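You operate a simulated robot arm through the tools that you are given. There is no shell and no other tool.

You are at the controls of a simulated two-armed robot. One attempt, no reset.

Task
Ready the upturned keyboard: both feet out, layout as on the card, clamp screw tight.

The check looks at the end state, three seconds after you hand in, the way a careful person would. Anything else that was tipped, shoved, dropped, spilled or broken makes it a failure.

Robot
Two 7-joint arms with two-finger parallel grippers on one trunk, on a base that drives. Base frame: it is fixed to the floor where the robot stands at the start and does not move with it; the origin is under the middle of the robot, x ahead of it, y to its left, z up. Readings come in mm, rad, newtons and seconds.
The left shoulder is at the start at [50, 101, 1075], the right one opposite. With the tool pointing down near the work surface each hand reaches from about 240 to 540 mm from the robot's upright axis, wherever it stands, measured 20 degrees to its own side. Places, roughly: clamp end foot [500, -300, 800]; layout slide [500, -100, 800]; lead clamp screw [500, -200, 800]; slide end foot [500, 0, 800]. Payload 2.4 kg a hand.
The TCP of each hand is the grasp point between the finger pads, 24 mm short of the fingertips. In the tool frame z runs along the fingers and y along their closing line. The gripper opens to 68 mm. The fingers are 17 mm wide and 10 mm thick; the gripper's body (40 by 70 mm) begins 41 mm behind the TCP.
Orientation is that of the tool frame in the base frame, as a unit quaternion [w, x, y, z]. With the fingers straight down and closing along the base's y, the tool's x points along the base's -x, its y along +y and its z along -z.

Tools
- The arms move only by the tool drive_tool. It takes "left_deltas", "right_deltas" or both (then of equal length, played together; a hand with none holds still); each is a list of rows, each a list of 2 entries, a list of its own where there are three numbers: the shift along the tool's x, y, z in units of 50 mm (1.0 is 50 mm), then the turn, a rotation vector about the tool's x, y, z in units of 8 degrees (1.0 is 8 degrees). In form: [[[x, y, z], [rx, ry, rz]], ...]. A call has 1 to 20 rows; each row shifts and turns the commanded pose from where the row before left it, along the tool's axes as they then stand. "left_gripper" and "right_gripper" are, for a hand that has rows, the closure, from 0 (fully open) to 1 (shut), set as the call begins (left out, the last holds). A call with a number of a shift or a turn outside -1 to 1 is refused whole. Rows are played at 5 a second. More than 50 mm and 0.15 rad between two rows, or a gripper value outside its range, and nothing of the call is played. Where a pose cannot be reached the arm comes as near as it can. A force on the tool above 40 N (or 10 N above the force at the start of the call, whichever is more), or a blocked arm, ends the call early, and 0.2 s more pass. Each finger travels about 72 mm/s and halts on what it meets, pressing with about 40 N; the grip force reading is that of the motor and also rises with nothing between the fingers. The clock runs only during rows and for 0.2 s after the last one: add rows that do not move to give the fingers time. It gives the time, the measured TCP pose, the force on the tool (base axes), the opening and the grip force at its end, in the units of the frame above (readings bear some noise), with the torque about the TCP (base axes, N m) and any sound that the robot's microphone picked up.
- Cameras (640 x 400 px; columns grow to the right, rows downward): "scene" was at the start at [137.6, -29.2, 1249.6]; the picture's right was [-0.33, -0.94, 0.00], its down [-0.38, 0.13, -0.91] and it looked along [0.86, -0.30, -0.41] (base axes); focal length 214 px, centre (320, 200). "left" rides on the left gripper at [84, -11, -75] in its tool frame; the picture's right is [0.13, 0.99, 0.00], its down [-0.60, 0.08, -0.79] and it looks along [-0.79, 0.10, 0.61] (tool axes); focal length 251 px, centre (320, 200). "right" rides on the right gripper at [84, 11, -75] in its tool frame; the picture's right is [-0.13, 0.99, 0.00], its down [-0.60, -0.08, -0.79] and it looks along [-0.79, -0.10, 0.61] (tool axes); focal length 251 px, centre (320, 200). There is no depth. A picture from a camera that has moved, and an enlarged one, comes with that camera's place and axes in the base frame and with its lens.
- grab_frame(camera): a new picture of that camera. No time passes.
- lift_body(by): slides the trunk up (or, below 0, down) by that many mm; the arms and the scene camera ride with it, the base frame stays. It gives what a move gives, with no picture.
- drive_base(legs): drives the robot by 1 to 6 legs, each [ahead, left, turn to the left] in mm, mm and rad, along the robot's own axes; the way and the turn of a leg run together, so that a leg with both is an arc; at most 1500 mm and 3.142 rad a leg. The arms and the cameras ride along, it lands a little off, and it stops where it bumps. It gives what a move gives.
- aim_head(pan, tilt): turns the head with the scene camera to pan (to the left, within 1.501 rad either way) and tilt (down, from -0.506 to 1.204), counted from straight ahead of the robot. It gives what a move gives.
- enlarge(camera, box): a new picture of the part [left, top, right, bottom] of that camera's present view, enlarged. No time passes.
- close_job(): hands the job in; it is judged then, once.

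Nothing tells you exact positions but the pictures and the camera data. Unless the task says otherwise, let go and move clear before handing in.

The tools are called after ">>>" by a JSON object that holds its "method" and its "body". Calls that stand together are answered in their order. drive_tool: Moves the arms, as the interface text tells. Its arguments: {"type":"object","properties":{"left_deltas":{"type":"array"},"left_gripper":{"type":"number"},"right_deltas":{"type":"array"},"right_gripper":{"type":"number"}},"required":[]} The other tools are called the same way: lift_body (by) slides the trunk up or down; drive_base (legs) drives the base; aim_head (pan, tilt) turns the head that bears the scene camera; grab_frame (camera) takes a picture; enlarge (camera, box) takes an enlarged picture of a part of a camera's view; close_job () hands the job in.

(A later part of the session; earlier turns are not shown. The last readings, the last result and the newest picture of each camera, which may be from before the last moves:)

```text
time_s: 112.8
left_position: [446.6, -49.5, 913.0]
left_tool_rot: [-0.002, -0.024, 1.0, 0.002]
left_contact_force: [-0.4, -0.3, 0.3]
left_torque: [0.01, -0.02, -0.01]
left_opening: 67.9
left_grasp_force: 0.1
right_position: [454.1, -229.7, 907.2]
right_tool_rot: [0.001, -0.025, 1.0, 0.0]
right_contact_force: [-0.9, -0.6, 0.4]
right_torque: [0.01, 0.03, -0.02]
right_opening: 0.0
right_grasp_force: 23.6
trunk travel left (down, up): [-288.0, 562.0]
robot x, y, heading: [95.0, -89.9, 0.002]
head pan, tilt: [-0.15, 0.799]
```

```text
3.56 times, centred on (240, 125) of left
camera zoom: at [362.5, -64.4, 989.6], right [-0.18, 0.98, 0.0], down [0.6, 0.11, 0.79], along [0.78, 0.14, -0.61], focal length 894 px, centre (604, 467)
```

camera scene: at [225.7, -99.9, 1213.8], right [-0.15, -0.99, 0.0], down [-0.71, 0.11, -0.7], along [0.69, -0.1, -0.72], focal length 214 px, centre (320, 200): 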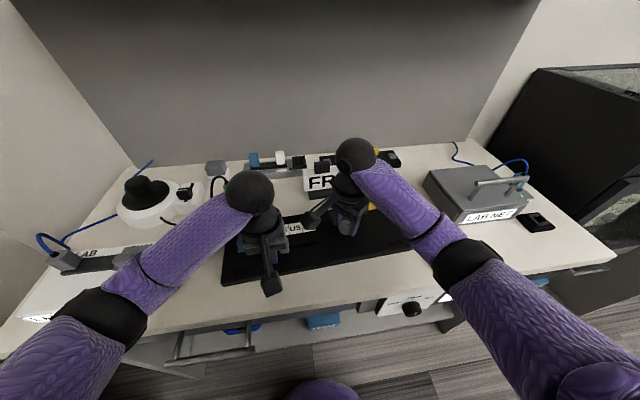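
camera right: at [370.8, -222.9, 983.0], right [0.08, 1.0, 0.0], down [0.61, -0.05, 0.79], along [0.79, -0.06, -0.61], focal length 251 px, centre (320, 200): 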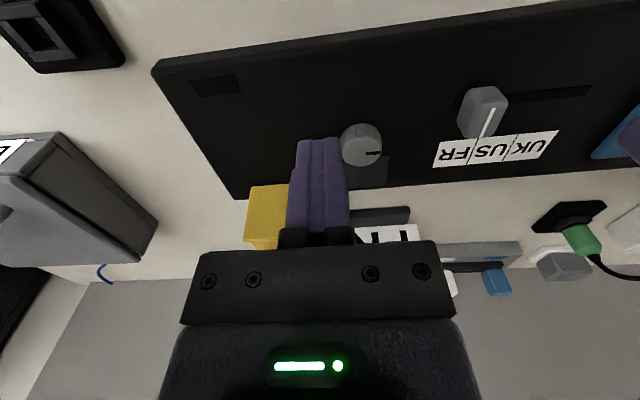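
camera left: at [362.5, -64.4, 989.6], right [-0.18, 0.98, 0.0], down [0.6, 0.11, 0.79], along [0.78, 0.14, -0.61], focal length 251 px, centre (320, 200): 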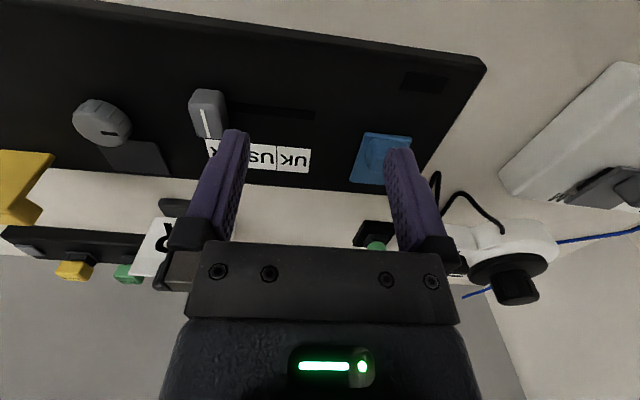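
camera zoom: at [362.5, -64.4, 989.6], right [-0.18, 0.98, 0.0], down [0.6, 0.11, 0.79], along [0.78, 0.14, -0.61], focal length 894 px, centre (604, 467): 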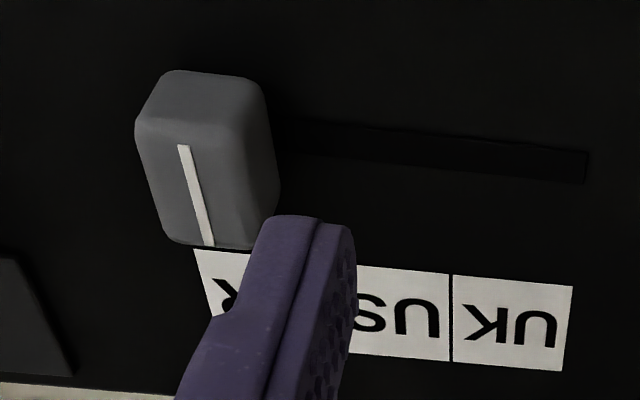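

The blue lug's centre is at about (490, 13.5), with its hinge near x 537. I'll tilt the left hand with fingers forward and line it up, and move the right hand to a holding spot near (450, -95).

>>> {"method": "drive_tool", "body": {"left_deltas": [[[0, 0, 0], [0, -0.88, 0]], [[0, 0, 0], [0, -0.88, 0]], [[0, 0.3, 0], [0, -0.88, 0]], [[0, 0.3, 0], [0, -0.88, 0]], [[0, 0.35, 0], [0, -0.86, 0]], [[0.1, 0.31, 0.23], [0, 0, 0]], [[0, 0, 0], [0, 0, 0]]], "left_gripper": 0.0, "right_deltas": [[[0, 0, 0], [0, 0, 0]], [[0, 0, 0], [0, 0, 0]], [[0, 0.5, 0], [0, 0, 0]], [[-0.03, 0.7, 0], [0, 0, 0]], [[-0.03, 0.7, 0.3], [0, 0, 0]], [[0, 0.7, 0.4], [0, 0, 0]], [[0, 0.1, 0.2], [0, 0, 0]]], "right_gripper": 1.0}}

>>> {"method": "grab_frame", "body": {"camera": "left"}}

>>> {"method": "grab_frame", "body": {"camera": "scene"}}

>>> {"method": "grab_frame", "body": {"camera": "right"}}

```text
time_s: 114.4
left_position: [443.7, 13.6, 900.7]
left_tool_rot: [0.3, -0.023, 0.954, 0.007]
left_contact_force: [-0.1, 0.0, 0.1]
left_torque: [-0.02, 0.0, -0.02]
left_opening: 68.2
left_grasp_force: 0.1
right_position: [451.2, -94.2, 865.4]
right_tool_rot: [0.002, -0.025, 1.0, 0.0]
right_contact_force: [-0.1, 0.1, 0.8]
right_torque: [0.0, 0.01, -0.03]
right_opening: 0.1
right_grasp_force: 23.9
trunk travel left (down, up): [-288.0, 562.0]
robot x, y, heading: [96.5, -95.7, -0.003]
head pan, tilt: [-0.15, 0.799]
```

```text
taken
camera left: at [333.3, -2.1, 915.4], right [-0.15, 0.99, -0.07], down [0.04, 0.08, 1.0], along [0.99, 0.15, -0.05], focal length 251 px, centre (320, 200)
```

left: 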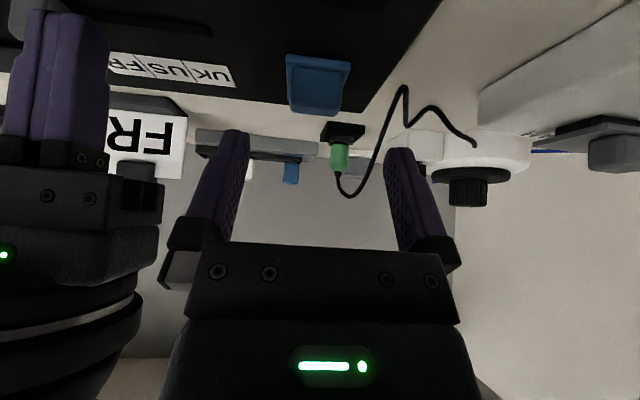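

```text
taken
camera scene: at [226.4, -100.6, 1213.7], right [-0.15, -0.99, 0.0], down [-0.71, 0.11, -0.7], along [0.69, -0.1, -0.72], focal length 214 px, centre (320, 200)
```

scene: 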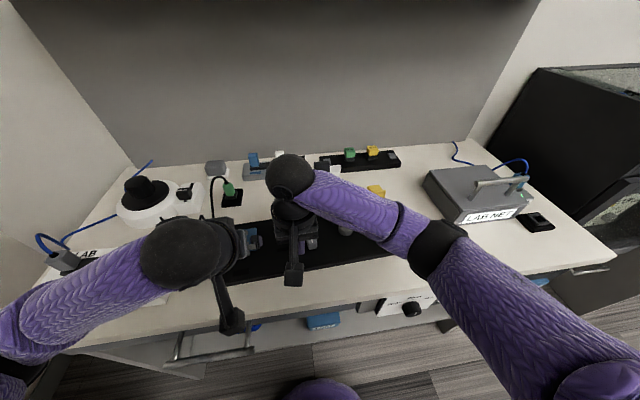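

```text
taken
camera right: at [367.1, -88.2, 940.1], right [0.08, 1.0, 0.0], down [0.6, -0.05, 0.79], along [0.79, -0.06, -0.61], focal length 251 px, centre (320, 200)
```

right: 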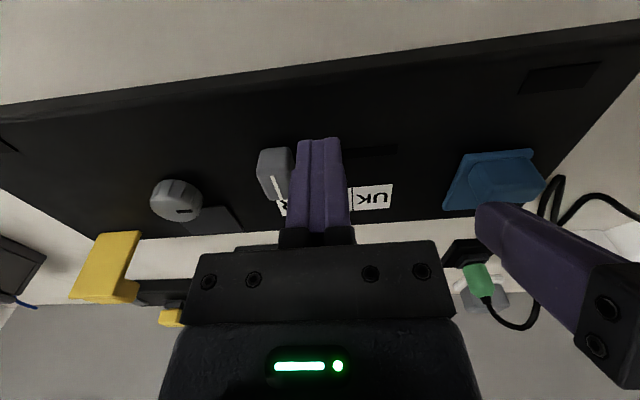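

>>> {"method": "enlarge", "body": {"camera": "left", "box": [260, 30, 380, 130]}}

```text
4.00 times, centred on (320, 80) of left
camera zoom: at [333.3, -2.1, 915.4], right [-0.15, 0.99, -0.07], down [0.04, 0.08, 1.0], along [0.99, 0.15, -0.05], focal length 1006 px, centre (320, 680)
```

zoom: 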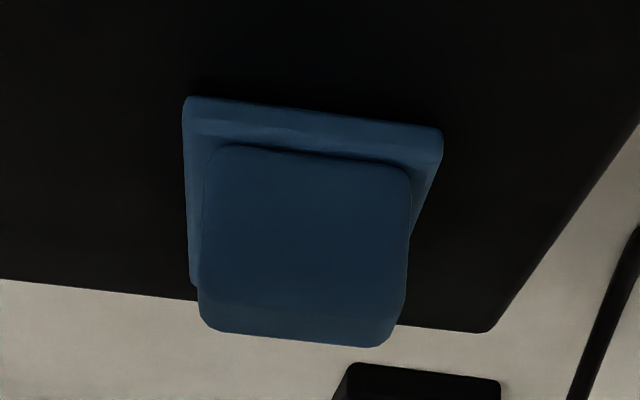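

The lug is aligned. I'll advance the left hand along its axis to straddle it, and bring the right hand down into light contact.

>>> {"method": "drive_tool", "body": {"left_deltas": [[[0, -0.01, 0.35], [0, 0, 0]], [[-0.01, -0.01, 0.35], [0, 0, 0]], [[-0.02, -0.01, 0.3], [0, 0, 0]], [[-0.01, -0.005, 0.23], [0, 0, 0]], [[0, 0, 0], [0, 0, 0]], [[0, 0, 0], [0, 0, 0]], [[0, 0, 0], [0, 0, 0]], [[0, 0, 0], [0, 0, 0]]], "right_deltas": [[[0, 0, 0.1], [0, 0, 0]], [[0, 0, 0.1], [0, 0, 0]], [[0, 0, 0.1], [0, 0, 0]], [[0, 0, 0.05], [0, 0, 0]], [[0, 0, 0.03], [0, 0, 0]], [[0, 0, 0.02], [0, 0, 0]], [[0, 0, 0.015], [0, 0, 0]], [[0, 0, 0.01], [0, 0, 0]]]}}

>>> {"method": "grab_frame", "body": {"camera": "left"}}

>>> {"method": "grab_frame", "body": {"camera": "right"}}

```text
time_s: 116.2
left_position: [482.1, 11.9, 851.8]
left_tool_rot: [0.3, -0.023, 0.954, 0.008]
left_contact_force: [-0.1, -0.2, 0.3]
left_torque: [0.0, 0.01, -0.03]
left_opening: 68.3
left_grasp_force: 0.1
right_position: [450.9, -94.5, 844.6]
right_tool_rot: [0.003, -0.025, 1.0, 0.002]
right_contact_force: [-1.0, -2.6, 16.9]
right_torque: [-0.08, 0.15, 0.08]
right_opening: 0.0
right_grasp_force: 24.2
trunk travel left (down, up): [-288.0, 562.0]
robot x, y, heading: [98.8, -89.2, -0.001]
head pan, tilt: [-0.15, 0.799]
```

```text
taken
camera left: at [369.9, -2.9, 866.2], right [-0.15, 0.99, -0.07], down [0.04, 0.08, 1.0], along [0.99, 0.15, -0.05], focal length 251 px, centre (320, 200)
```

left: 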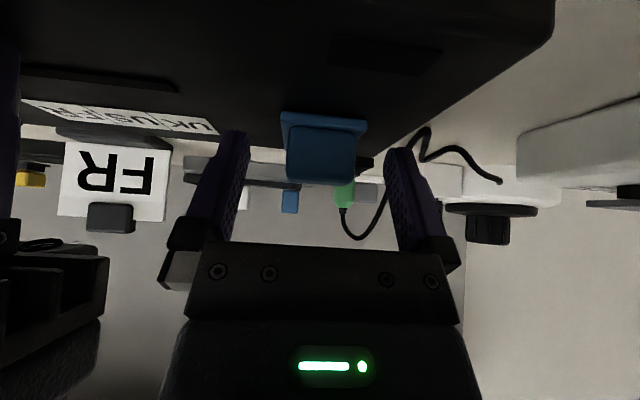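

```text
taken
camera right: at [366.8, -88.4, 919.1], right [0.08, 1.0, 0.0], down [0.6, -0.05, 0.8], along [0.79, -0.06, -0.61], focal length 251 px, centre (320, 200)
```

right: 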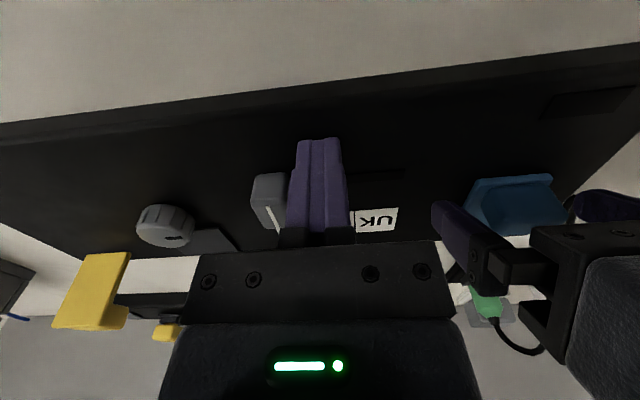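

Both are in place. I'll close on the blue lug and ease the right hand's pressure, to leave margin for the latch force.

>>> {"method": "drive_tool", "body": {"left_deltas": [[[0, 0, 0], [0, 0, 0]], [[0, 0, 0], [0, 0, 0]], [[0, 0, 0], [0, 0, 0]], [[0, 0, 0], [0, 0, 0]]], "left_gripper": 1.0, "right_deltas": [[[0, 0, -0.006], [0, 0, 0]], [[0, 0, 0], [0, 0, 0]], [[0, 0, 0], [0, 0, 0]], [[0, 0, 0], [0, 0, 0]]]}}

```text
time_s: 117.2
left_position: [482.6, 12.3, 852.3]
left_tool_rot: [0.3, -0.022, 0.954, 0.008]
left_contact_force: [-5.2, -0.9, 5.3]
left_torque: [-0.14, -0.1, 0.02]
left_opening: 31.7
left_grasp_force: 40.4
right_position: [450.8, -94.4, 842.8]
right_tool_rot: [0.003, -0.025, 1.0, 0.002]
right_contact_force: [12.7, -0.2, 19.6]
right_torque: [-0.01, -0.17, -0.03]
right_opening: 0.0
right_grasp_force: 24.0
trunk travel left (down, up): [-288.0, 562.0]
robot x, y, heading: [94.1, -93.1, 0.0]
head pan, tilt: [-0.15, 0.799]
```

>>> {"method": "drive_tool", "body": {"right_deltas": [[[0, 0, -0.008], [0, 0, 0]], [[0, 0, 0], [0, 0, 0]]]}}

>>> {"method": "drive_tool", "body": {"left_deltas": [[[-0.025, 0, -0.0115], [0, 0.156, 0]], [[-0.025, 0, -0.0115], [0, 0.156, 0]], [[-0.025, 0, -0.0115], [0, 0.156, 0]], [[0, 0, 0], [0, 0, 0]]]}}

>>> {"method": "grab_frame", "body": {"camera": "right"}}

```text
time_s: 117.8
left_position: [480.8, 12.5, 851.5]
left_tool_rot: [0.3, -0.022, 0.954, 0.008]
left_contact_force: [-8.1, -2.8, 6.6]
left_torque: [-0.25, -0.12, -0.07]
left_opening: 31.9
left_grasp_force: 40.0
right_position: [451.1, -94.4, 844.6]
right_tool_rot: [0.001, -0.024, 1.0, 0.002]
right_contact_force: [15.7, 0.4, 18.3]
right_torque: [0.0, -0.26, -0.02]
right_opening: 0.0
right_grasp_force: 23.3
trunk travel left (down, up): [-288.0, 562.0]
robot x, y, heading: [95.6, -88.2, -0.002]
head pan, tilt: [-0.15, 0.799]
```

```text
time_s: 118.8
left_position: [483.9, 11.8, 854.5]
left_tool_rot: [0.268, -0.022, 0.963, 0.008]
left_contact_force: [-3.5, -6.6, -0.4]
left_torque: [-0.32, 0.53, 0.0]
left_opening: 31.7
left_grasp_force: 39.6
right_position: [450.0, -94.5, 844.0]
right_tool_rot: [0.002, -0.024, 1.0, 0.001]
right_contact_force: [6.9, 2.6, 27.0]
right_torque: [-0.03, -0.07, -0.17]
right_opening: 0.2
right_grasp_force: 23.6
trunk travel left (down, up): [-288.0, 562.0]
robot x, y, heading: [97.6, -87.6, -0.001]
head pan, tilt: [-0.15, 0.799]
```

```text
taken
camera right: at [366.2, -88.5, 919.2], right [0.08, 1.0, 0.0], down [0.61, -0.05, 0.79], along [0.79, -0.06, -0.61], focal length 251 px, centre (320, 200)
```

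right: 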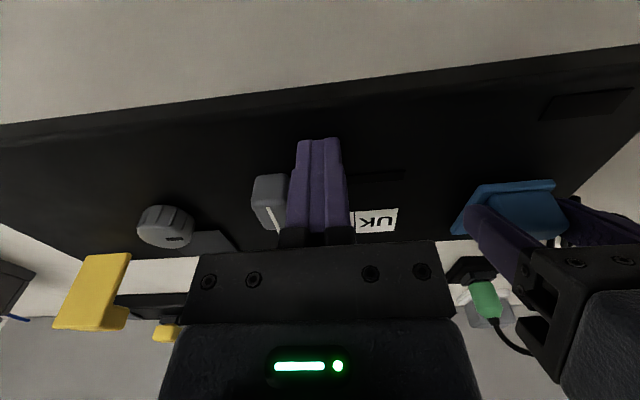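

>>> {"method": "drive_tool", "body": {"left_deltas": [[[-0.025, 0, -0.0115], [0, 0.156, 0]], [[-0.025, 0, -0.0115], [0, 0.156, 0]], [[-0.025, 0, -0.0115], [0, 0.156, 0]], [[0, 0, 0], [0, 0, 0]]]}}

>>> {"method": "enlarge", "body": {"camera": "right", "box": [420, 140, 640, 280]}}

```text
time_s: 119.8
left_position: [486.0, 14.0, 859.1]
left_tool_rot: [0.237, -0.023, 0.971, 0.006]
left_contact_force: [-2.4, -8.9, -3.8]
left_torque: [-0.09, 0.77, 0.08]
left_opening: 31.7
left_grasp_force: 39.5
right_position: [449.4, -95.1, 843.6]
right_tool_rot: [0.001, -0.025, 1.0, 0.002]
right_contact_force: [2.2, 3.4, 30.6]
right_torque: [0.04, -0.13, -0.01]
right_opening: 0.0
right_grasp_force: 23.8
trunk travel left (down, up): [-288.0, 562.0]
robot x, y, heading: [96.9, -89.7, -0.002]
head pan, tilt: [-0.15, 0.799]
```

```text
2.86 times, centred on (530, 210) of right
camera zoom: at [366.0, -88.5, 919.3], right [0.08, 1.0, 0.0], down [0.6, -0.05, 0.79], along [0.79, -0.06, -0.61], focal length 718 px, centre (-280, 171)
```

zoom: 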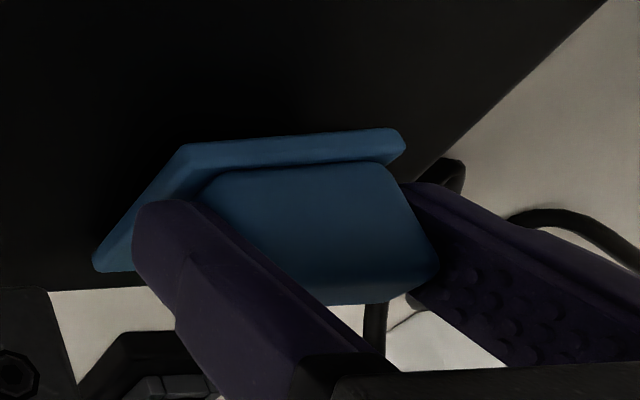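

The blue flap is opening. I'll keep swinging in larger steps with a small sideways correction.

>>> {"method": "drive_tool", "body": {"left_deltas": [[[-0.049, -0.008, -0.023], [0, 0.312, 0]], [[-0.049, -0.002, -0.023], [0, 0.312, 0]], [[-0.049, -0.002, -0.023], [0, 0.312, 0]], [[-0.049, -0.002, -0.023], [0, 0.312, 0]], [[0, 0, 0], [0, 0, 0]]]}}

>>> {"method": "enlarge", "body": {"camera": "right", "box": [420, 140, 640, 280]}}

```text
time_s: 121.0
left_position: [492.1, 13.5, 867.9]
left_tool_rot: [0.15, -0.023, 0.988, 0.004]
left_contact_force: [-11.6, -4.9, -5.4]
left_torque: [-0.06, 1.12, 0.01]
left_opening: 31.9
left_grasp_force: 40.1
right_position: [451.3, -95.7, 844.3]
right_tool_rot: [0.001, -0.025, 1.0, 0.001]
right_contact_force: [5.5, 1.0, 28.6]
right_torque: [0.02, -0.32, -0.02]
right_opening: 0.2
right_grasp_force: 23.2
trunk travel left (down, up): [-288.0, 562.0]
robot x, y, heading: [94.7, -88.7, -0.001]
head pan, tilt: [-0.15, 0.799]
```

```text
2.86 times, centred on (530, 210) of right
camera zoom: at [365.9, -88.3, 919.3], right [0.08, 1.0, 0.0], down [0.6, -0.05, 0.8], along [0.79, -0.06, -0.61], focal length 718 px, centre (-280, 171)
```

zoom: 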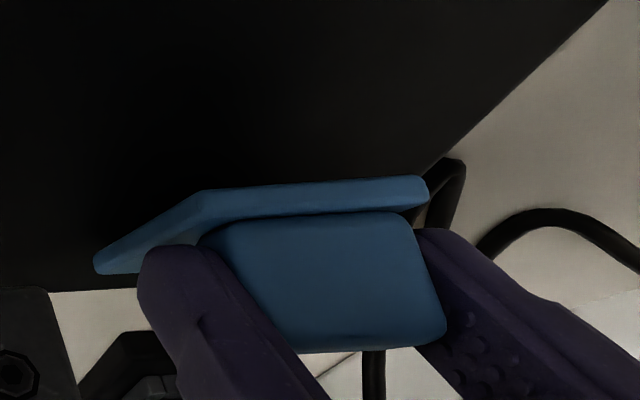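

>>> {"method": "drive_tool", "body": {"left_deltas": [[[-0.037, 0, -0.025], [0, 0.312, 0]], [[-0.047, 0, -0.024], [0, 0.312, 0]], [[-0.049, 0, -0.023], [0, 0.312, 0]], [[-0.049, 0, -0.023], [0, 0.312, 0]], [[0, 0, 0], [0, 0, 0]]]}}

>>> {"method": "enlarge", "body": {"camera": "right", "box": [420, 140, 640, 280]}}

```text
time_s: 122.2
left_position: [501.1, 13.1, 874.2]
left_tool_rot: [0.064, -0.024, 0.998, 0.003]
left_contact_force: [-0.9, 5.7, -2.8]
left_torque: [0.03, 0.5, -0.18]
left_opening: 31.6
left_grasp_force: 40.0
right_position: [450.5, -95.1, 843.4]
right_tool_rot: [0.001, -0.024, 1.0, 0.0]
right_contact_force: [0.8, -6.4, 32.5]
right_torque: [-0.17, -0.04, 0.0]
right_opening: 0.0
right_grasp_force: 23.4
trunk travel left (down, up): [-288.0, 562.0]
robot x, y, heading: [97.5, -92.6, -0.003]
head pan, tilt: [-0.15, 0.799]
```

```text
2.86 times, centred on (530, 210) of right
camera zoom: at [366.1, -88.2, 919.3], right [0.08, 1.0, 0.0], down [0.6, -0.05, 0.79], along [0.79, -0.06, -0.61], focal length 718 px, centre (-280, 171)
```

zoom: 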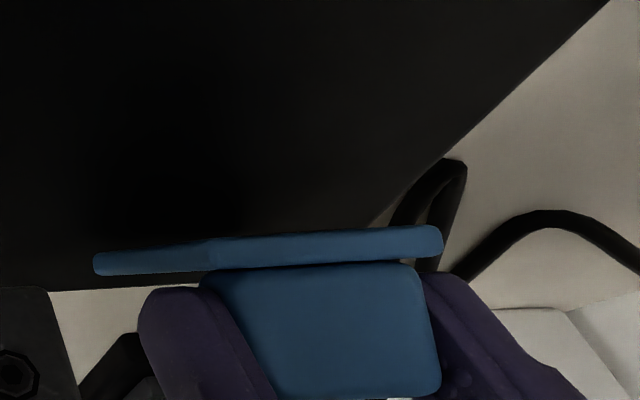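

>>> {"method": "drive_tool", "body": {"left_deltas": [[[-0.049, 0.003, -0.023], [0, 0.312, 0]], [[-0.049, 0.001, -0.023], [0, 0.312, 0]], [[-0.049, 0, -0.023], [0, 0.312, 0]], [[-0.049, 0, -0.023], [0, 0.312, 0]], [[0, 0, 0], [0, 0, 0]]]}}

>>> {"method": "drive_tool", "body": {"left_deltas": [[[-0.049, 0, -0.022], [0, 0.312, 0]], [[-0.049, 0, -0.022], [0, 0.312, 0]], [[-0.049, 0, -0.022], [0, 0.312, 0]], [[0, 0, 0], [0, 0, 0]]]}}

>>> {"method": "enlarge", "body": {"camera": "right", "box": [420, 140, 640, 280]}}

```text
time_s: 123.4
left_position: [509.0, 14.3, 879.4]
left_tool_rot: [-0.022, -0.024, 0.999, 0.0]
left_contact_force: [-12.5, -2.3, 2.8]
left_torque: [-0.07, 0.65, 0.04]
left_opening: 31.4
left_grasp_force: 40.3
right_position: [450.4, -94.5, 842.7]
right_tool_rot: [0.001, -0.025, 1.0, 0.002]
right_contact_force: [13.4, -0.6, 17.8]
right_torque: [-0.04, -0.2, 0.0]
right_opening: 0.1
right_grasp_force: 23.5
trunk travel left (down, up): [-288.0, 562.0]
robot x, y, heading: [96.1, -89.3, 0.002]
head pan, tilt: [-0.15, 0.799]
```

```text
time_s: 124.4
left_position: [519.0, 15.6, 881.8]
left_tool_rot: [-0.088, -0.024, 0.996, -0.001]
left_contact_force: [-14.6, -0.5, 9.0]
left_torque: [-0.03, 0.73, -0.1]
left_opening: 31.7
left_grasp_force: 39.7
right_position: [449.8, -94.7, 844.2]
right_tool_rot: [0.002, -0.025, 1.0, 0.001]
right_contact_force: [9.7, 1.0, 10.7]
right_torque: [0.0, -0.15, -0.02]
right_opening: 0.0
right_grasp_force: 23.6
trunk travel left (down, up): [-288.0, 562.0]
robot x, y, heading: [93.6, -87.6, 0.001]
head pan, tilt: [-0.15, 0.799]
```

```text
2.86 times, centred on (530, 210) of right
camera zoom: at [365.4, -88.3, 919.2], right [0.08, 1.0, 0.0], down [0.6, -0.05, 0.79], along [0.79, -0.06, -0.61], focal length 718 px, centre (-280, 171)
```

zoom: 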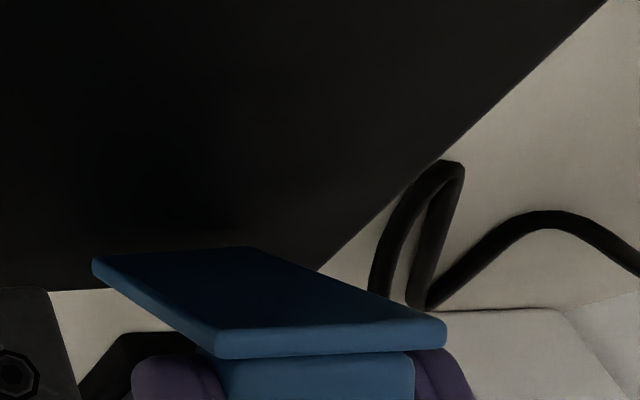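

>>> {"method": "drive_tool", "body": {"left_deltas": [[[-0.03, 0, -0.03], [0, 0.312, 0]], [[-0.045, 0, -0.024], [0, 0.312, 0]], [[-0.045, 0, -0.022], [0, 0.312, 0]], [[0, 0, 0], [0, 0, 0]]]}}

>>> {"method": "enlarge", "body": {"camera": "right", "box": [420, 140, 640, 280]}}

```text
time_s: 125.4
left_position: [524.9, 13.8, 884.5]
left_tool_rot: [-0.152, -0.024, 0.988, -0.002]
left_contact_force: [8.4, 2.4, -1.0]
left_torque: [0.01, -0.44, -0.2]
left_opening: 31.7
left_grasp_force: 39.7
right_position: [450.3, -93.9, 843.9]
right_tool_rot: [0.0, -0.025, 1.0, 0.001]
right_contact_force: [-12.5, -3.7, 22.1]
right_torque: [-0.13, 0.39, -0.08]
right_opening: 0.1
right_grasp_force: 23.0
trunk travel left (down, up): [-288.0, 562.0]
robot x, y, heading: [94.0, -89.1, 0.003]
head pan, tilt: [-0.15, 0.799]
```

```text
2.86 times, centred on (530, 210) of right
camera zoom: at [365.5, -88.3, 919.3], right [0.08, 1.0, 0.0], down [0.61, -0.05, 0.79], along [0.79, -0.06, -0.61], focal length 718 px, centre (-280, 171)
```

zoom: 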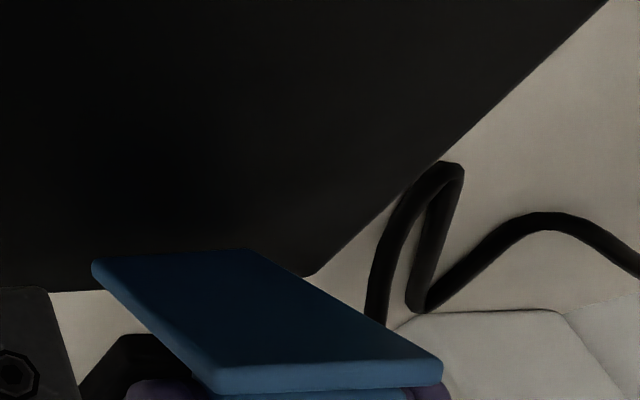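

The blue flap is at about 53° and the hand's tilt has reached what I want to use. I'll release, retreat, and push it the rest of the way with closed fingers as before.

>>> {"method": "drive_tool", "body": {"left_deltas": [[[0, 0, 0], [0, 0, 0]], [[0, 0, 0], [0, 0, 0]], [[0, 0, 0], [0, 0, 0]]], "left_gripper": 0.0}}

>>> {"method": "drive_tool", "body": {"left_deltas": [[[0.37, 0, -0.5], [0, 0, 0]], [[0.37, 0, -0.5], [0, -0.4, 0]], [[0.5, 0, -0.1], [0, -0.85, 0]], [[0.6, 0, -0.1], [0, -0.85, 0]], [[0.1, 0, 0], [0, -0.1, 0]]]}}

>>> {"method": "enlarge", "body": {"camera": "right", "box": [420, 140, 640, 280]}}

>>> {"method": "grab_frame", "body": {"camera": "left"}}

```text
time_s: 126.2
left_position: [525.0, 16.0, 884.5]
left_tool_rot: [-0.153, -0.024, 0.988, -0.002]
left_contact_force: [0.5, -0.5, -0.1]
left_torque: [0.02, -0.01, 0.03]
left_opening: 68.1
left_grasp_force: 0.0
right_position: [449.5, -94.7, 844.3]
right_tool_rot: [0.002, -0.025, 1.0, 0.001]
right_contact_force: [-9.6, -1.3, 12.1]
right_torque: [-0.06, 0.33, 0.07]
right_opening: 0.0
right_grasp_force: 23.7
trunk travel left (down, up): [-288.0, 562.0]
robot x, y, heading: [98.6, -92.8, -0.001]
head pan, tilt: [-0.15, 0.799]
```

```text
time_s: 127.4
left_position: [446.9, 11.4, 962.6]
left_tool_rot: [0.0, -0.025, 1.0, 0.001]
left_contact_force: [0.0, 0.3, 0.5]
left_torque: [0.02, -0.02, -0.02]
left_opening: 67.9
left_grasp_force: 0.2
right_position: [449.1, -94.8, 844.6]
right_tool_rot: [0.001, -0.024, 1.0, 0.001]
right_contact_force: [-8.1, -0.9, 10.3]
right_torque: [-0.08, 0.27, -0.04]
right_opening: 0.0
right_grasp_force: 23.6
trunk travel left (down, up): [-288.0, 562.0]
robot x, y, heading: [92.5, -92.3, -0.001]
head pan, tilt: [-0.15, 0.799]
```

```text
2.86 times, centred on (530, 210) of right
camera zoom: at [365.8, -88.3, 919.2], right [0.08, 1.0, 0.0], down [0.6, -0.05, 0.79], along [0.79, -0.06, -0.61], focal length 718 px, centre (-280, 171)
```

zoom: 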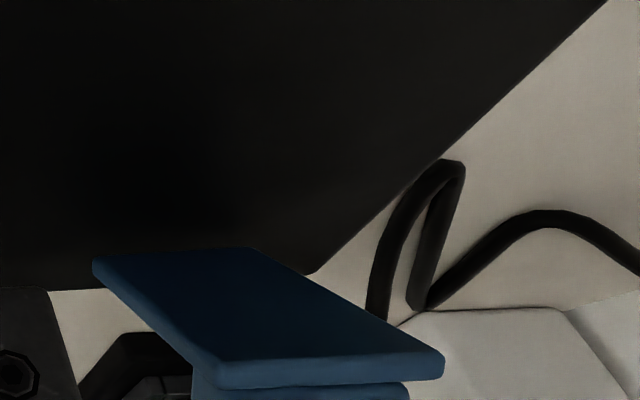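

```text
taken
camera left: at [362.9, -3.1, 1039.4], right [-0.18, 0.98, 0.0], down [0.6, 0.11, 0.79], along [0.78, 0.14, -0.61], focal length 251 px, centre (320, 200)
```

left: 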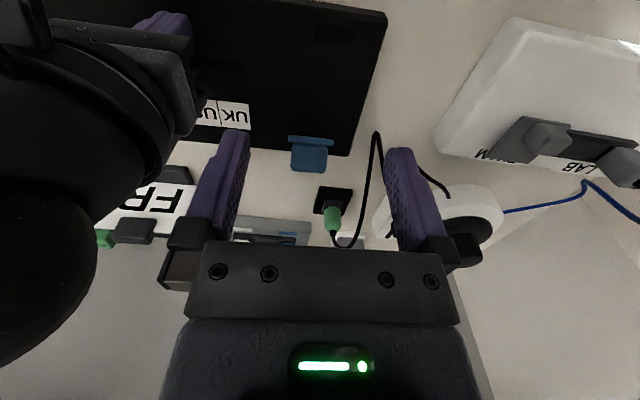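

The flap holds at about 50°. I'll close the left fingers and bring them down in front of its underside.

>>> {"method": "drive_tool", "body": {"left_deltas": [[[-0.05, 0, 0.5], [0, 0, 0]], [[-0.1, 0.01, 0.5], [0, 0, 0]], [[-0.15, 0.01, 0.5], [0, 0, 0]], [[-0.2, 0, 0.39], [0, 0, 0]], [[-0.06, 0, 0], [0, 0, 0]], [[0, 0, 0], [0, 0, 0]]], "left_gripper": 1.0}}

>>> {"method": "enlarge", "body": {"camera": "right", "box": [420, 140, 640, 280]}}

>>> {"method": "grab_frame", "body": {"camera": "left"}}

```text
time_s: 128.8
left_position: [475.4, 14.9, 868.3]
left_tool_rot: [-0.001, -0.024, 1.0, 0.001]
left_contact_force: [0.9, 0.8, -0.8]
left_torque: [-0.01, 0.0, -0.01]
left_opening: 0.0
left_grasp_force: 23.5
right_position: [450.7, -94.7, 844.0]
right_tool_rot: [0.001, -0.024, 1.0, 0.001]
right_contact_force: [-5.9, -0.7, 10.3]
right_torque: [0.0, 0.22, -0.02]
right_opening: 0.3
right_grasp_force: 23.1
trunk travel left (down, up): [-288.0, 562.0]
robot x, y, heading: [92.5, -90.0, 0.001]
head pan, tilt: [-0.15, 0.799]
```

```text
2.86 times, centred on (530, 210) of right
camera zoom: at [365.9, -88.3, 919.2], right [0.08, 1.0, 0.0], down [0.6, -0.05, 0.79], along [0.79, -0.06, -0.61], focal length 718 px, centre (-280, 171)
```

zoom: 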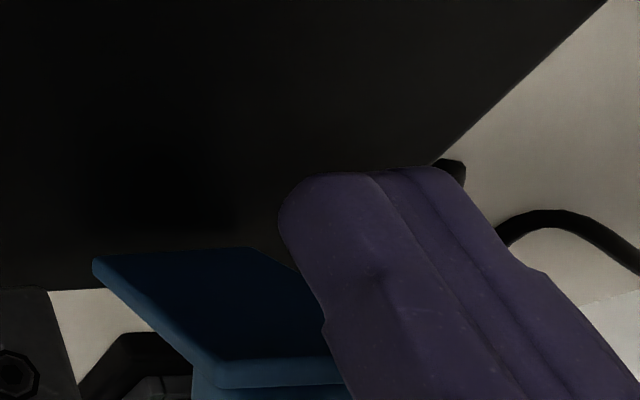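

```text
taken
camera left: at [392.1, -0.5, 943.9], right [-0.18, 0.98, 0.0], down [0.6, 0.11, 0.79], along [0.78, 0.14, -0.61], focal length 251 px, centre (320, 200)
```

left: 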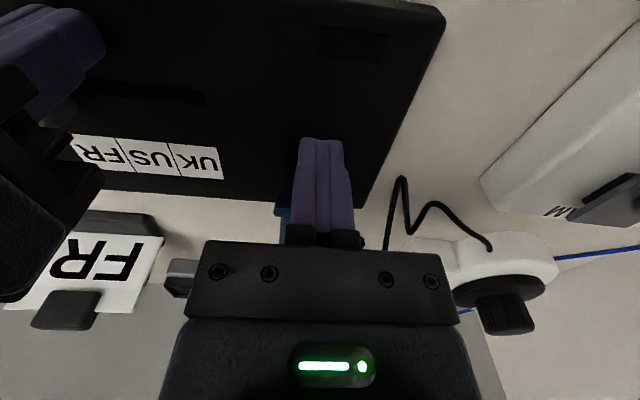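

>>> {"method": "drive_tool", "body": {"left_deltas": [[[-0.06, 0, 0], [0, 0, 0]], [[-0.06, 0, 0], [0, 0, 0]], [[-0.06, -0.005, 0], [0, 0, 0]], [[-0.06, 0, -0.01], [0, 0, 0]], [[-0.05, 0, -0.025], [0, 0, 0]], [[-0.05, 0, -0.025], [0, 0, 0]], [[-0.05, 0, -0.025], [0, 0, 0]], [[0, 0, 0], [0, 0, 0]]], "right_deltas": [[[0, 0, 0.005], [0, 0, 0]], [[0, 0, 0], [0, 0, 0]], [[0, 0, 0], [0, 0, 0]], [[0, 0, 0], [0, 0, 0]], [[0, 0, 0], [0, 0, 0]], [[0, 0, 0], [0, 0, 0]], [[0, 0, 0], [0, 0, 0]], [[0, 0, 0], [0, 0, 0]]]}}

>>> {"method": "enlarge", "body": {"camera": "right", "box": [420, 160, 640, 300]}}

```text
time_s: 130.6
left_position: [495.3, 14.7, 872.4]
left_tool_rot: [0.001, -0.025, 1.0, 0.0]
left_contact_force: [0.3, 1.1, 0.2]
left_torque: [0.01, 0.0, -0.01]
left_opening: 0.1
left_grasp_force: 23.2
right_position: [449.1, -94.9, 843.0]
right_tool_rot: [0.001, -0.025, 1.0, 0.0]
right_contact_force: [-0.4, 0.6, 20.7]
right_torque: [-0.02, 0.19, 0.04]
right_opening: 0.1
right_grasp_force: 23.4
trunk travel left (down, up): [-288.0, 562.0]
robot x, y, heading: [94.3, -90.2, -0.002]
head pan, tilt: [-0.15, 0.799]
```

```text
2.86 times, centred on (530, 230) of right
camera zoom: at [365.8, -88.3, 919.1], right [0.08, 1.0, 0.0], down [0.6, -0.05, 0.8], along [0.79, -0.06, -0.61], focal length 718 px, centre (-280, 114)
```

zoom: 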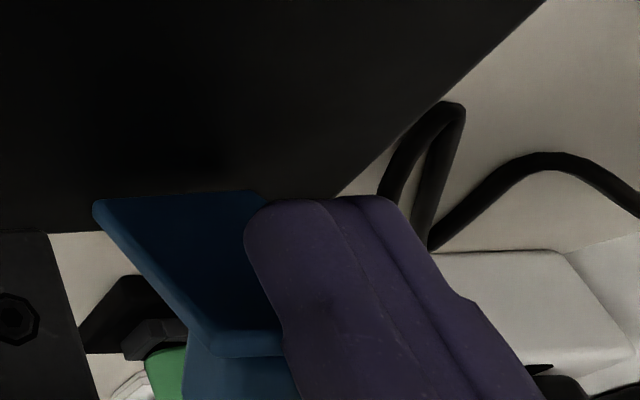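

>>> {"method": "drive_tool", "body": {"left_deltas": [[[-0.05, 0, -0.02], [0, 0, 0]], [[-0.05, 0, -0.02], [0, 0, 0]], [[-0.05, 0, -0.015], [0, 0, 0]], [[-0.05, 0, -0.015], [0, 0, 0]], [[-0.05, 0, -0.01], [0, 0, 0]], [[0, 0, 0], [0, 0, 0]]]}}

>>> {"method": "enlarge", "body": {"camera": "right", "box": [420, 180, 640, 320]}}

```text
time_s: 132.0
left_position: [506.4, 14.4, 879.1]
left_tool_rot: [0.002, -0.024, 1.0, 0.001]
left_contact_force: [-11.1, 8.0, 27.7]
left_torque: [-0.04, -0.25, 0.06]
left_opening: 0.1
left_grasp_force: 23.3
right_position: [448.9, -95.5, 844.5]
right_tool_rot: [0.002, -0.025, 1.0, 0.001]
right_contact_force: [2.7, -1.3, 3.7]
right_torque: [-0.07, -0.05, 0.02]
right_opening: 0.1
right_grasp_force: 23.9
trunk travel left (down, up): [-288.0, 562.0]
robot x, y, heading: [97.5, -90.5, 0.0]
head pan, tilt: [-0.15, 0.799]
```

```text
2.86 times, centred on (530, 250) of right
camera zoom: at [364.4, -88.1, 919.2], right [0.08, 1.0, 0.0], down [0.6, -0.05, 0.8], along [0.79, -0.06, -0.61], focal length 718 px, centre (-280, 57)
```

zoom: 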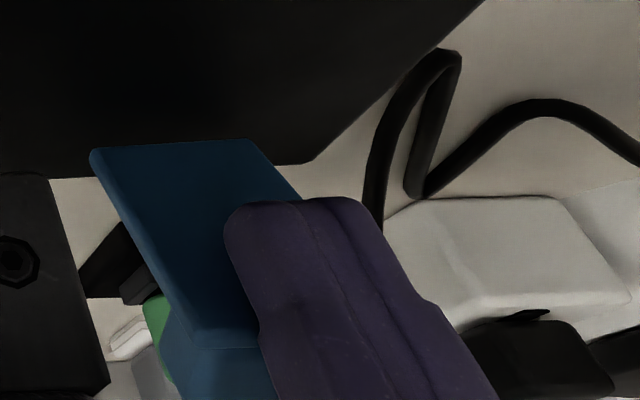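

The flap is past 65°. I'll raise the fingertip a bit to relieve the friction and continue.

>>> {"method": "drive_tool", "body": {"left_deltas": [[[0.005, 0, -0.03], [0, 0, 0]], [[-0.04, -0.006, -0.03], [0, 0, 0]], [[-0.05, 0, -0.02], [0, 0, 0]], [[-0.05, 0, -0.015], [0, 0, 0]], [[-0.05, 0, -0.01], [0, 0, 0]], [[0, 0, 0], [0, 0, 0]]], "right_deltas": [[[0, 0, 0.006], [0, 0, 0]], [[0, 0, 0], [0, 0, 0]], [[0, 0, 0], [0, 0, 0]], [[0, 0, 0], [0, 0, 0]], [[0, 0, 0], [0, 0, 0]], [[0, 0, 0], [0, 0, 0]]]}}

>>> {"method": "enlarge", "body": {"camera": "right", "box": [420, 180, 640, 320]}}

```text
time_s: 133.4
left_position: [515.0, 15.0, 882.0]
left_tool_rot: [0.001, -0.024, 1.0, 0.001]
left_contact_force: [-0.2, 1.1, 0.0]
left_torque: [-0.04, 0.0, 0.02]
left_opening: 0.0
left_grasp_force: 23.3
right_position: [449.0, -95.5, 845.0]
right_tool_rot: [0.002, -0.025, 1.0, 0.001]
right_contact_force: [-16.2, 0.4, 24.3]
right_torque: [-0.04, 0.61, 0.07]
right_opening: 0.0
right_grasp_force: 23.5
trunk travel left (down, up): [-288.0, 562.0]
robot x, y, heading: [96.6, -89.3, 0.002]
head pan, tilt: [-0.15, 0.799]
```

```text
2.86 times, centred on (530, 250) of right
camera zoom: at [364.4, -88.3, 919.1], right [0.08, 1.0, 0.0], down [0.6, -0.05, 0.8], along [0.79, -0.06, -0.61], focal length 718 px, centre (-280, 57)
```

zoom: 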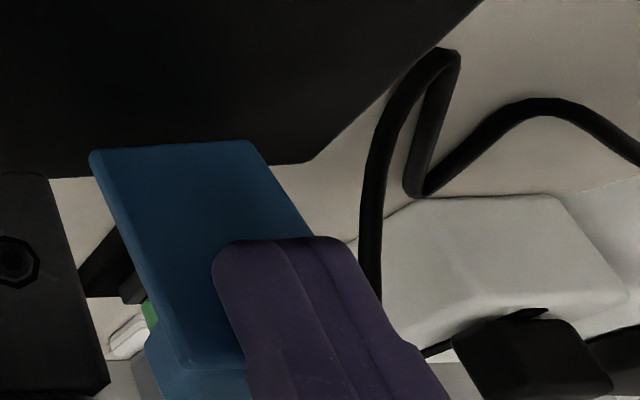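

>>> {"method": "drive_tool", "body": {"left_deltas": [[[-0.04, 0, -0.01], [0, 0, 0]], [[-0.04, 0, -0.01], [0, 0, 0]], [[-0.04, 0, -0.02], [0, 0, 0]], [[-0.04, 0, -0.02], [0, 0, 0]], [[0, 0, 0], [0, 0, 0]]]}}

>>> {"method": "enlarge", "body": {"camera": "right", "box": [420, 180, 640, 320]}}

```text
time_s: 134.6
left_position: [524.3, 15.7, 884.9]
left_tool_rot: [0.001, -0.024, 1.0, 0.002]
left_contact_force: [0.5, 0.8, 0.4]
left_torque: [0.0, -0.02, 0.0]
left_opening: 0.5
left_grasp_force: 24.0
right_position: [449.2, -94.7, 843.7]
right_tool_rot: [0.003, -0.025, 1.0, 0.001]
right_contact_force: [-16.4, 0.7, 24.7]
right_torque: [-0.02, 0.58, -0.03]
right_opening: 0.1
right_grasp_force: 23.1
trunk travel left (down, up): [-288.0, 562.0]
robot x, y, heading: [96.9, -88.3, 0.001]
head pan, tilt: [-0.15, 0.799]
```

```text
2.86 times, centred on (530, 250) of right
camera zoom: at [364.5, -88.2, 919.0], right [0.08, 1.0, 0.0], down [0.6, -0.05, 0.8], along [0.79, -0.06, -0.61], focal length 718 px, centre (-280, 57)
```

zoom: 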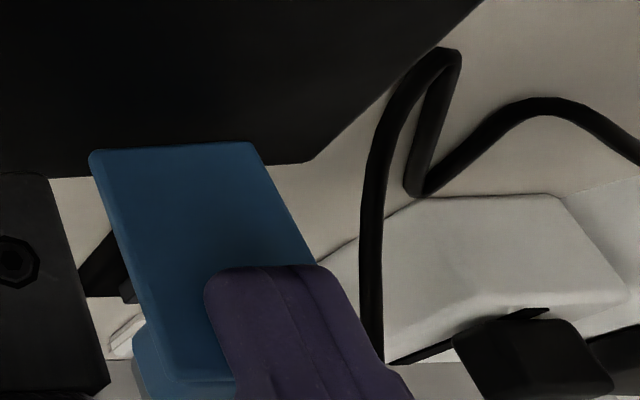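

>>> {"method": "drive_tool", "body": {"left_deltas": [[[-0.04, 0, -0.02], [0, 0, 0]], [[-0.04, 0, -0.02], [0, 0, 0]], [[-0.04, 0, 0], [0, 0, 0]], [[-0.04, 0, 0], [0, 0, 0]], [[0, 0, 0], [0, 0, 0]]]}}

>>> {"method": "enlarge", "body": {"camera": "right", "box": [420, 180, 640, 320]}}

```text
time_s: 135.8
left_position: [531.2, 15.5, 887.6]
left_tool_rot: [0.001, -0.023, 1.0, 0.0]
left_contact_force: [-25.5, -1.5, 11.3]
left_torque: [-0.12, 0.51, 0.02]
left_opening: 0.0
left_grasp_force: 23.8
right_position: [450.1, -94.8, 844.9]
right_tool_rot: [0.004, -0.025, 1.0, 0.001]
right_contact_force: [9.1, 3.2, 11.1]
right_torque: [0.06, -0.12, -0.02]
right_opening: 0.1
right_grasp_force: 23.2
trunk travel left (down, up): [-288.0, 562.0]
robot x, y, heading: [98.6, -88.5, 0.001]
head pan, tilt: [-0.15, 0.799]
```

```text
2.86 times, centred on (530, 250) of right
camera zoom: at [364.6, -88.3, 918.9], right [0.08, 1.0, 0.0], down [0.6, -0.05, 0.8], along [0.79, -0.06, -0.6], focal length 718 px, centre (-280, 57)
```

zoom: 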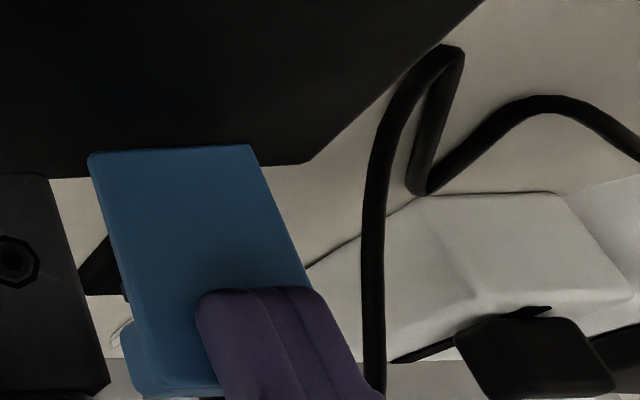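

The push now meets 25 N, so the blue foot is at its stop, upright. I'll back the left hand off and lift both hands clear.

>>> {"method": "drive_tool", "body": {"left_deltas": [[[0.2, 0, 0], [0, 0, 0]], [[0.5, 0, -0.2], [0, 0, 0]], [[0.5, 0, -0.6], [0, 0, 0]], [[0.3, 0.2, -0.6], [0, 0, 0]], [[0, 0.2, -0.3], [0, 0, 0]]], "right_deltas": [[[0, 0, 0], [0, 0, 0]], [[0, 0, -0.3], [0, 0, 0]], [[0, -0.2, -0.6], [0, 0, 0]], [[0.2, -0.6, -0.5], [0, 0, 0]], [[0.2, -0.6, -0.3], [0, 0, 0]]]}}

>>> {"method": "grab_frame", "body": {"camera": "scene"}}

>>> {"method": "grab_frame", "body": {"camera": "left"}}

>>> {"method": "grab_frame", "body": {"camera": "right"}}

```text
time_s: 137.0
left_position: [456.2, 30.0, 971.1]
left_tool_rot: [-0.001, -0.024, 1.0, 0.001]
left_contact_force: [0.4, -1.0, 0.8]
left_torque: [0.0, -0.03, -0.02]
left_opening: 0.0
left_grasp_force: 23.4
right_position: [433.9, -166.3, 927.5]
right_tool_rot: [0.002, -0.025, 1.0, 0.002]
right_contact_force: [-0.8, 0.3, -0.2]
right_torque: [-0.01, -0.04, -0.01]
right_opening: 0.0
right_grasp_force: 23.7
trunk travel left (down, up): [-288.0, 562.0]
robot x, y, heading: [95.7, -92.8, 0.003]
head pan, tilt: [-0.15, 0.799]
```

```text
taken
camera scene: at [226.3, -100.9, 1213.7], right [-0.15, -0.99, 0.0], down [-0.71, 0.11, -0.7], along [0.69, -0.1, -0.72], focal length 214 px, centre (320, 200)
```

scene: 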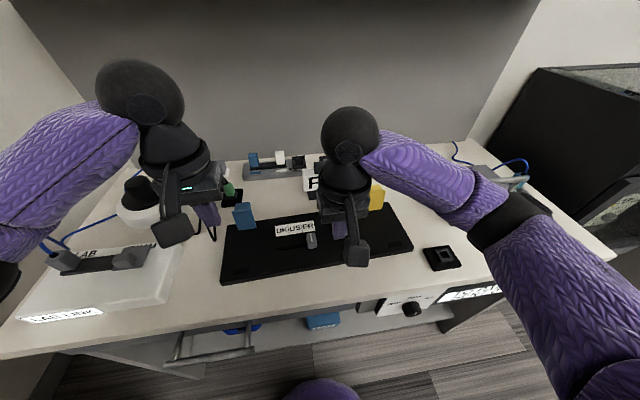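

```text
taken
camera left: at [373.4, 15.6, 1047.6], right [-0.18, 0.98, 0.0], down [0.6, 0.11, 0.79], along [0.78, 0.14, -0.61], focal length 251 px, centre (320, 200)
```

left: 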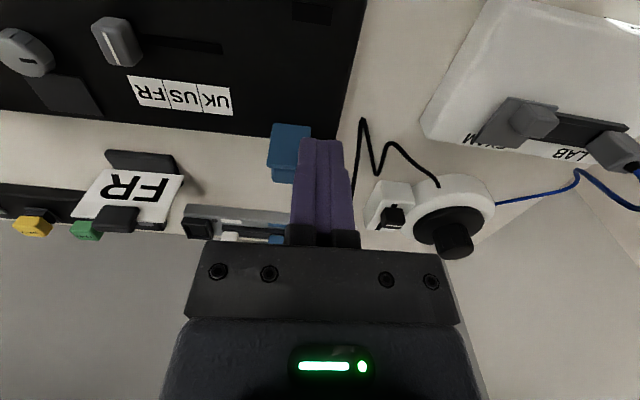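

```text
taken
camera right: at [350.7, -159.5, 1003.2], right [0.08, 1.0, 0.0], down [0.61, -0.05, 0.79], along [0.79, -0.06, -0.61], focal length 251 px, centre (320, 200)
```

right: 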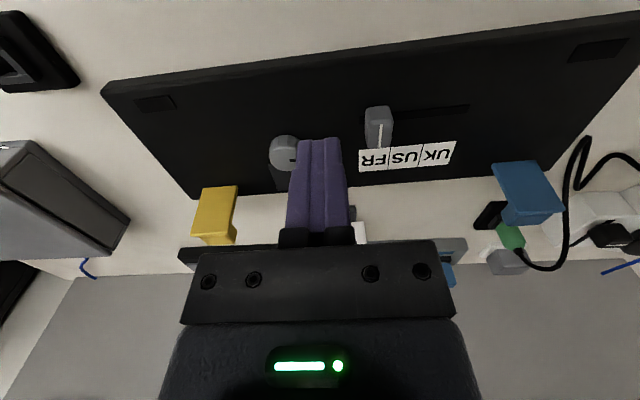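

Both feet stand out, the screw is tight and the slide is at FR. Now I'll measure how far the board has drifted from its original place.

>>> {"method": "enlarge", "body": {"camera": "right", "box": [340, 90, 480, 190]}}

>>> {"method": "enlarge", "body": {"camera": "left", "box": [70, 0, 250, 130]}}

>>> {"method": "enlarge", "body": {"camera": "scene", "box": [200, 180, 430, 310]}}

```text
4.00 times, centred on (410, 140) of right
camera zoom: at [350.7, -159.5, 1003.2], right [0.08, 1.0, 0.0], down [0.61, -0.05, 0.79], along [0.79, -0.06, -0.61], focal length 1006 px, centre (-40, 440)
```

zoom: 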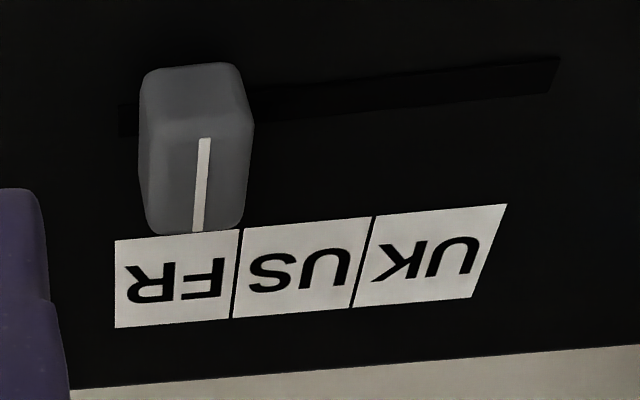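

```text
3.08 times, centred on (160, 65) of left
camera zoom: at [373.4, 15.6, 1047.6], right [-0.18, 0.98, 0.0], down [0.6, 0.11, 0.79], along [0.78, 0.14, -0.61], focal length 774 px, centre (812, 615)
```

zoom: 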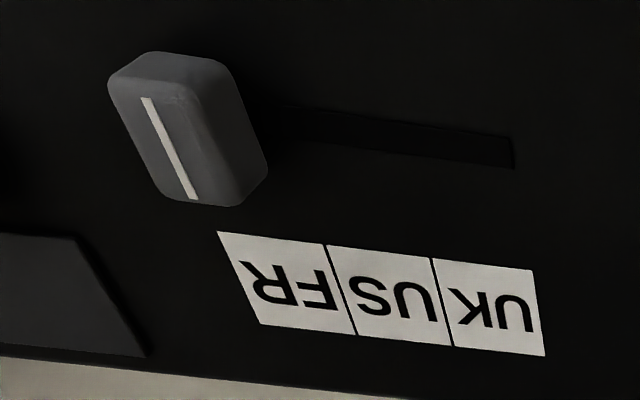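

```text
2.78 times, centred on (315, 245) of scene
camera zoom: at [226.3, -100.9, 1213.7], right [-0.15, -0.99, 0.0], down [-0.71, 0.11, -0.7], along [0.69, -0.1, -0.72], focal length 597 px, centre (334, 75)
```

zoom: 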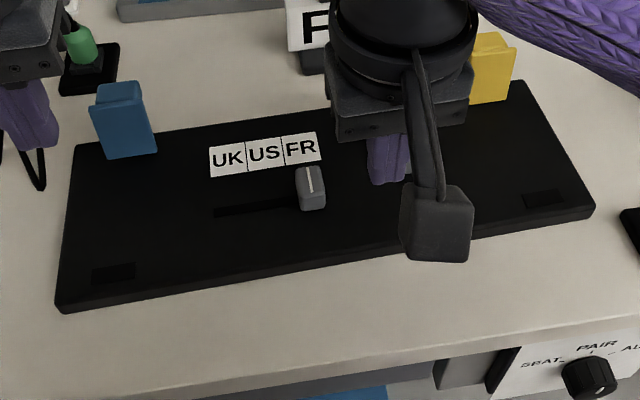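

The slide's mark is within half a millimetre of FR's centre. The board has drifted only about 10 mm in +x and 3 mm in -y. I'll check that both feet stand at the same fully-out angle.

>>> {"method": "enlarge", "body": {"camera": "right", "box": [180, 160, 260, 260]}}

>>> {"method": "enlarge", "body": {"camera": "right", "box": [470, 140, 590, 240]}}

>>> {"method": "enlarge", "body": {"camera": "scene", "box": [215, 180, 275, 250]}}

>>> {"method": "enlarge", "body": {"camera": "scene", "box": [350, 160, 410, 230]}}

```text
4.00 times, centred on (220, 210) of right
camera zoom: at [350.7, -159.5, 1003.2], right [0.08, 1.0, 0.0], down [0.61, -0.05, 0.79], along [0.79, -0.06, -0.61], focal length 1006 px, centre (720, 160)
```

zoom: 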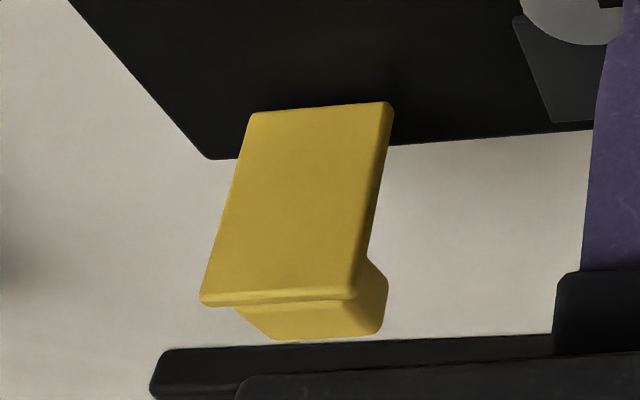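

```text
4.00 times, centred on (530, 190) of right
camera zoom: at [350.7, -159.5, 1003.2], right [0.08, 1.0, 0.0], down [0.61, -0.05, 0.79], along [0.79, -0.06, -0.61], focal length 1006 px, centre (-520, 240)
```

zoom: 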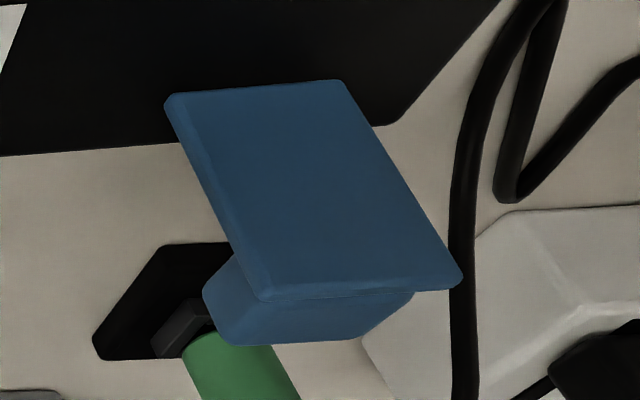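

```text
5.71 times, centred on (245, 215) of scene
camera zoom: at [226.3, -100.9, 1213.7], right [-0.15, -0.99, 0.0], down [-0.71, 0.11, -0.7], along [0.69, -0.1, -0.72], focal length 1226 px, centre (749, 114)
```

zoom: 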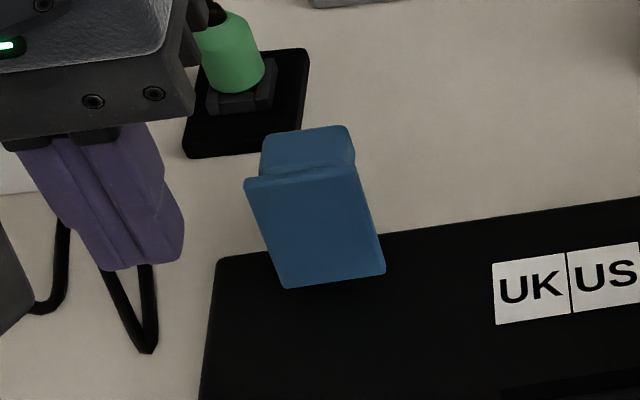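

```text
5.71 times, centred on (380, 195) of scene
camera zoom: at [226.3, -100.9, 1213.7], right [-0.15, -0.99, 0.0], down [-0.71, 0.11, -0.7], along [0.69, -0.1, -0.72], focal length 1226 px, centre (-23, 229)
```

zoom: 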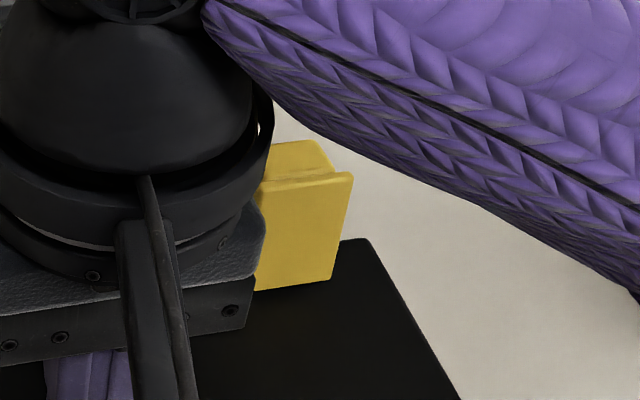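

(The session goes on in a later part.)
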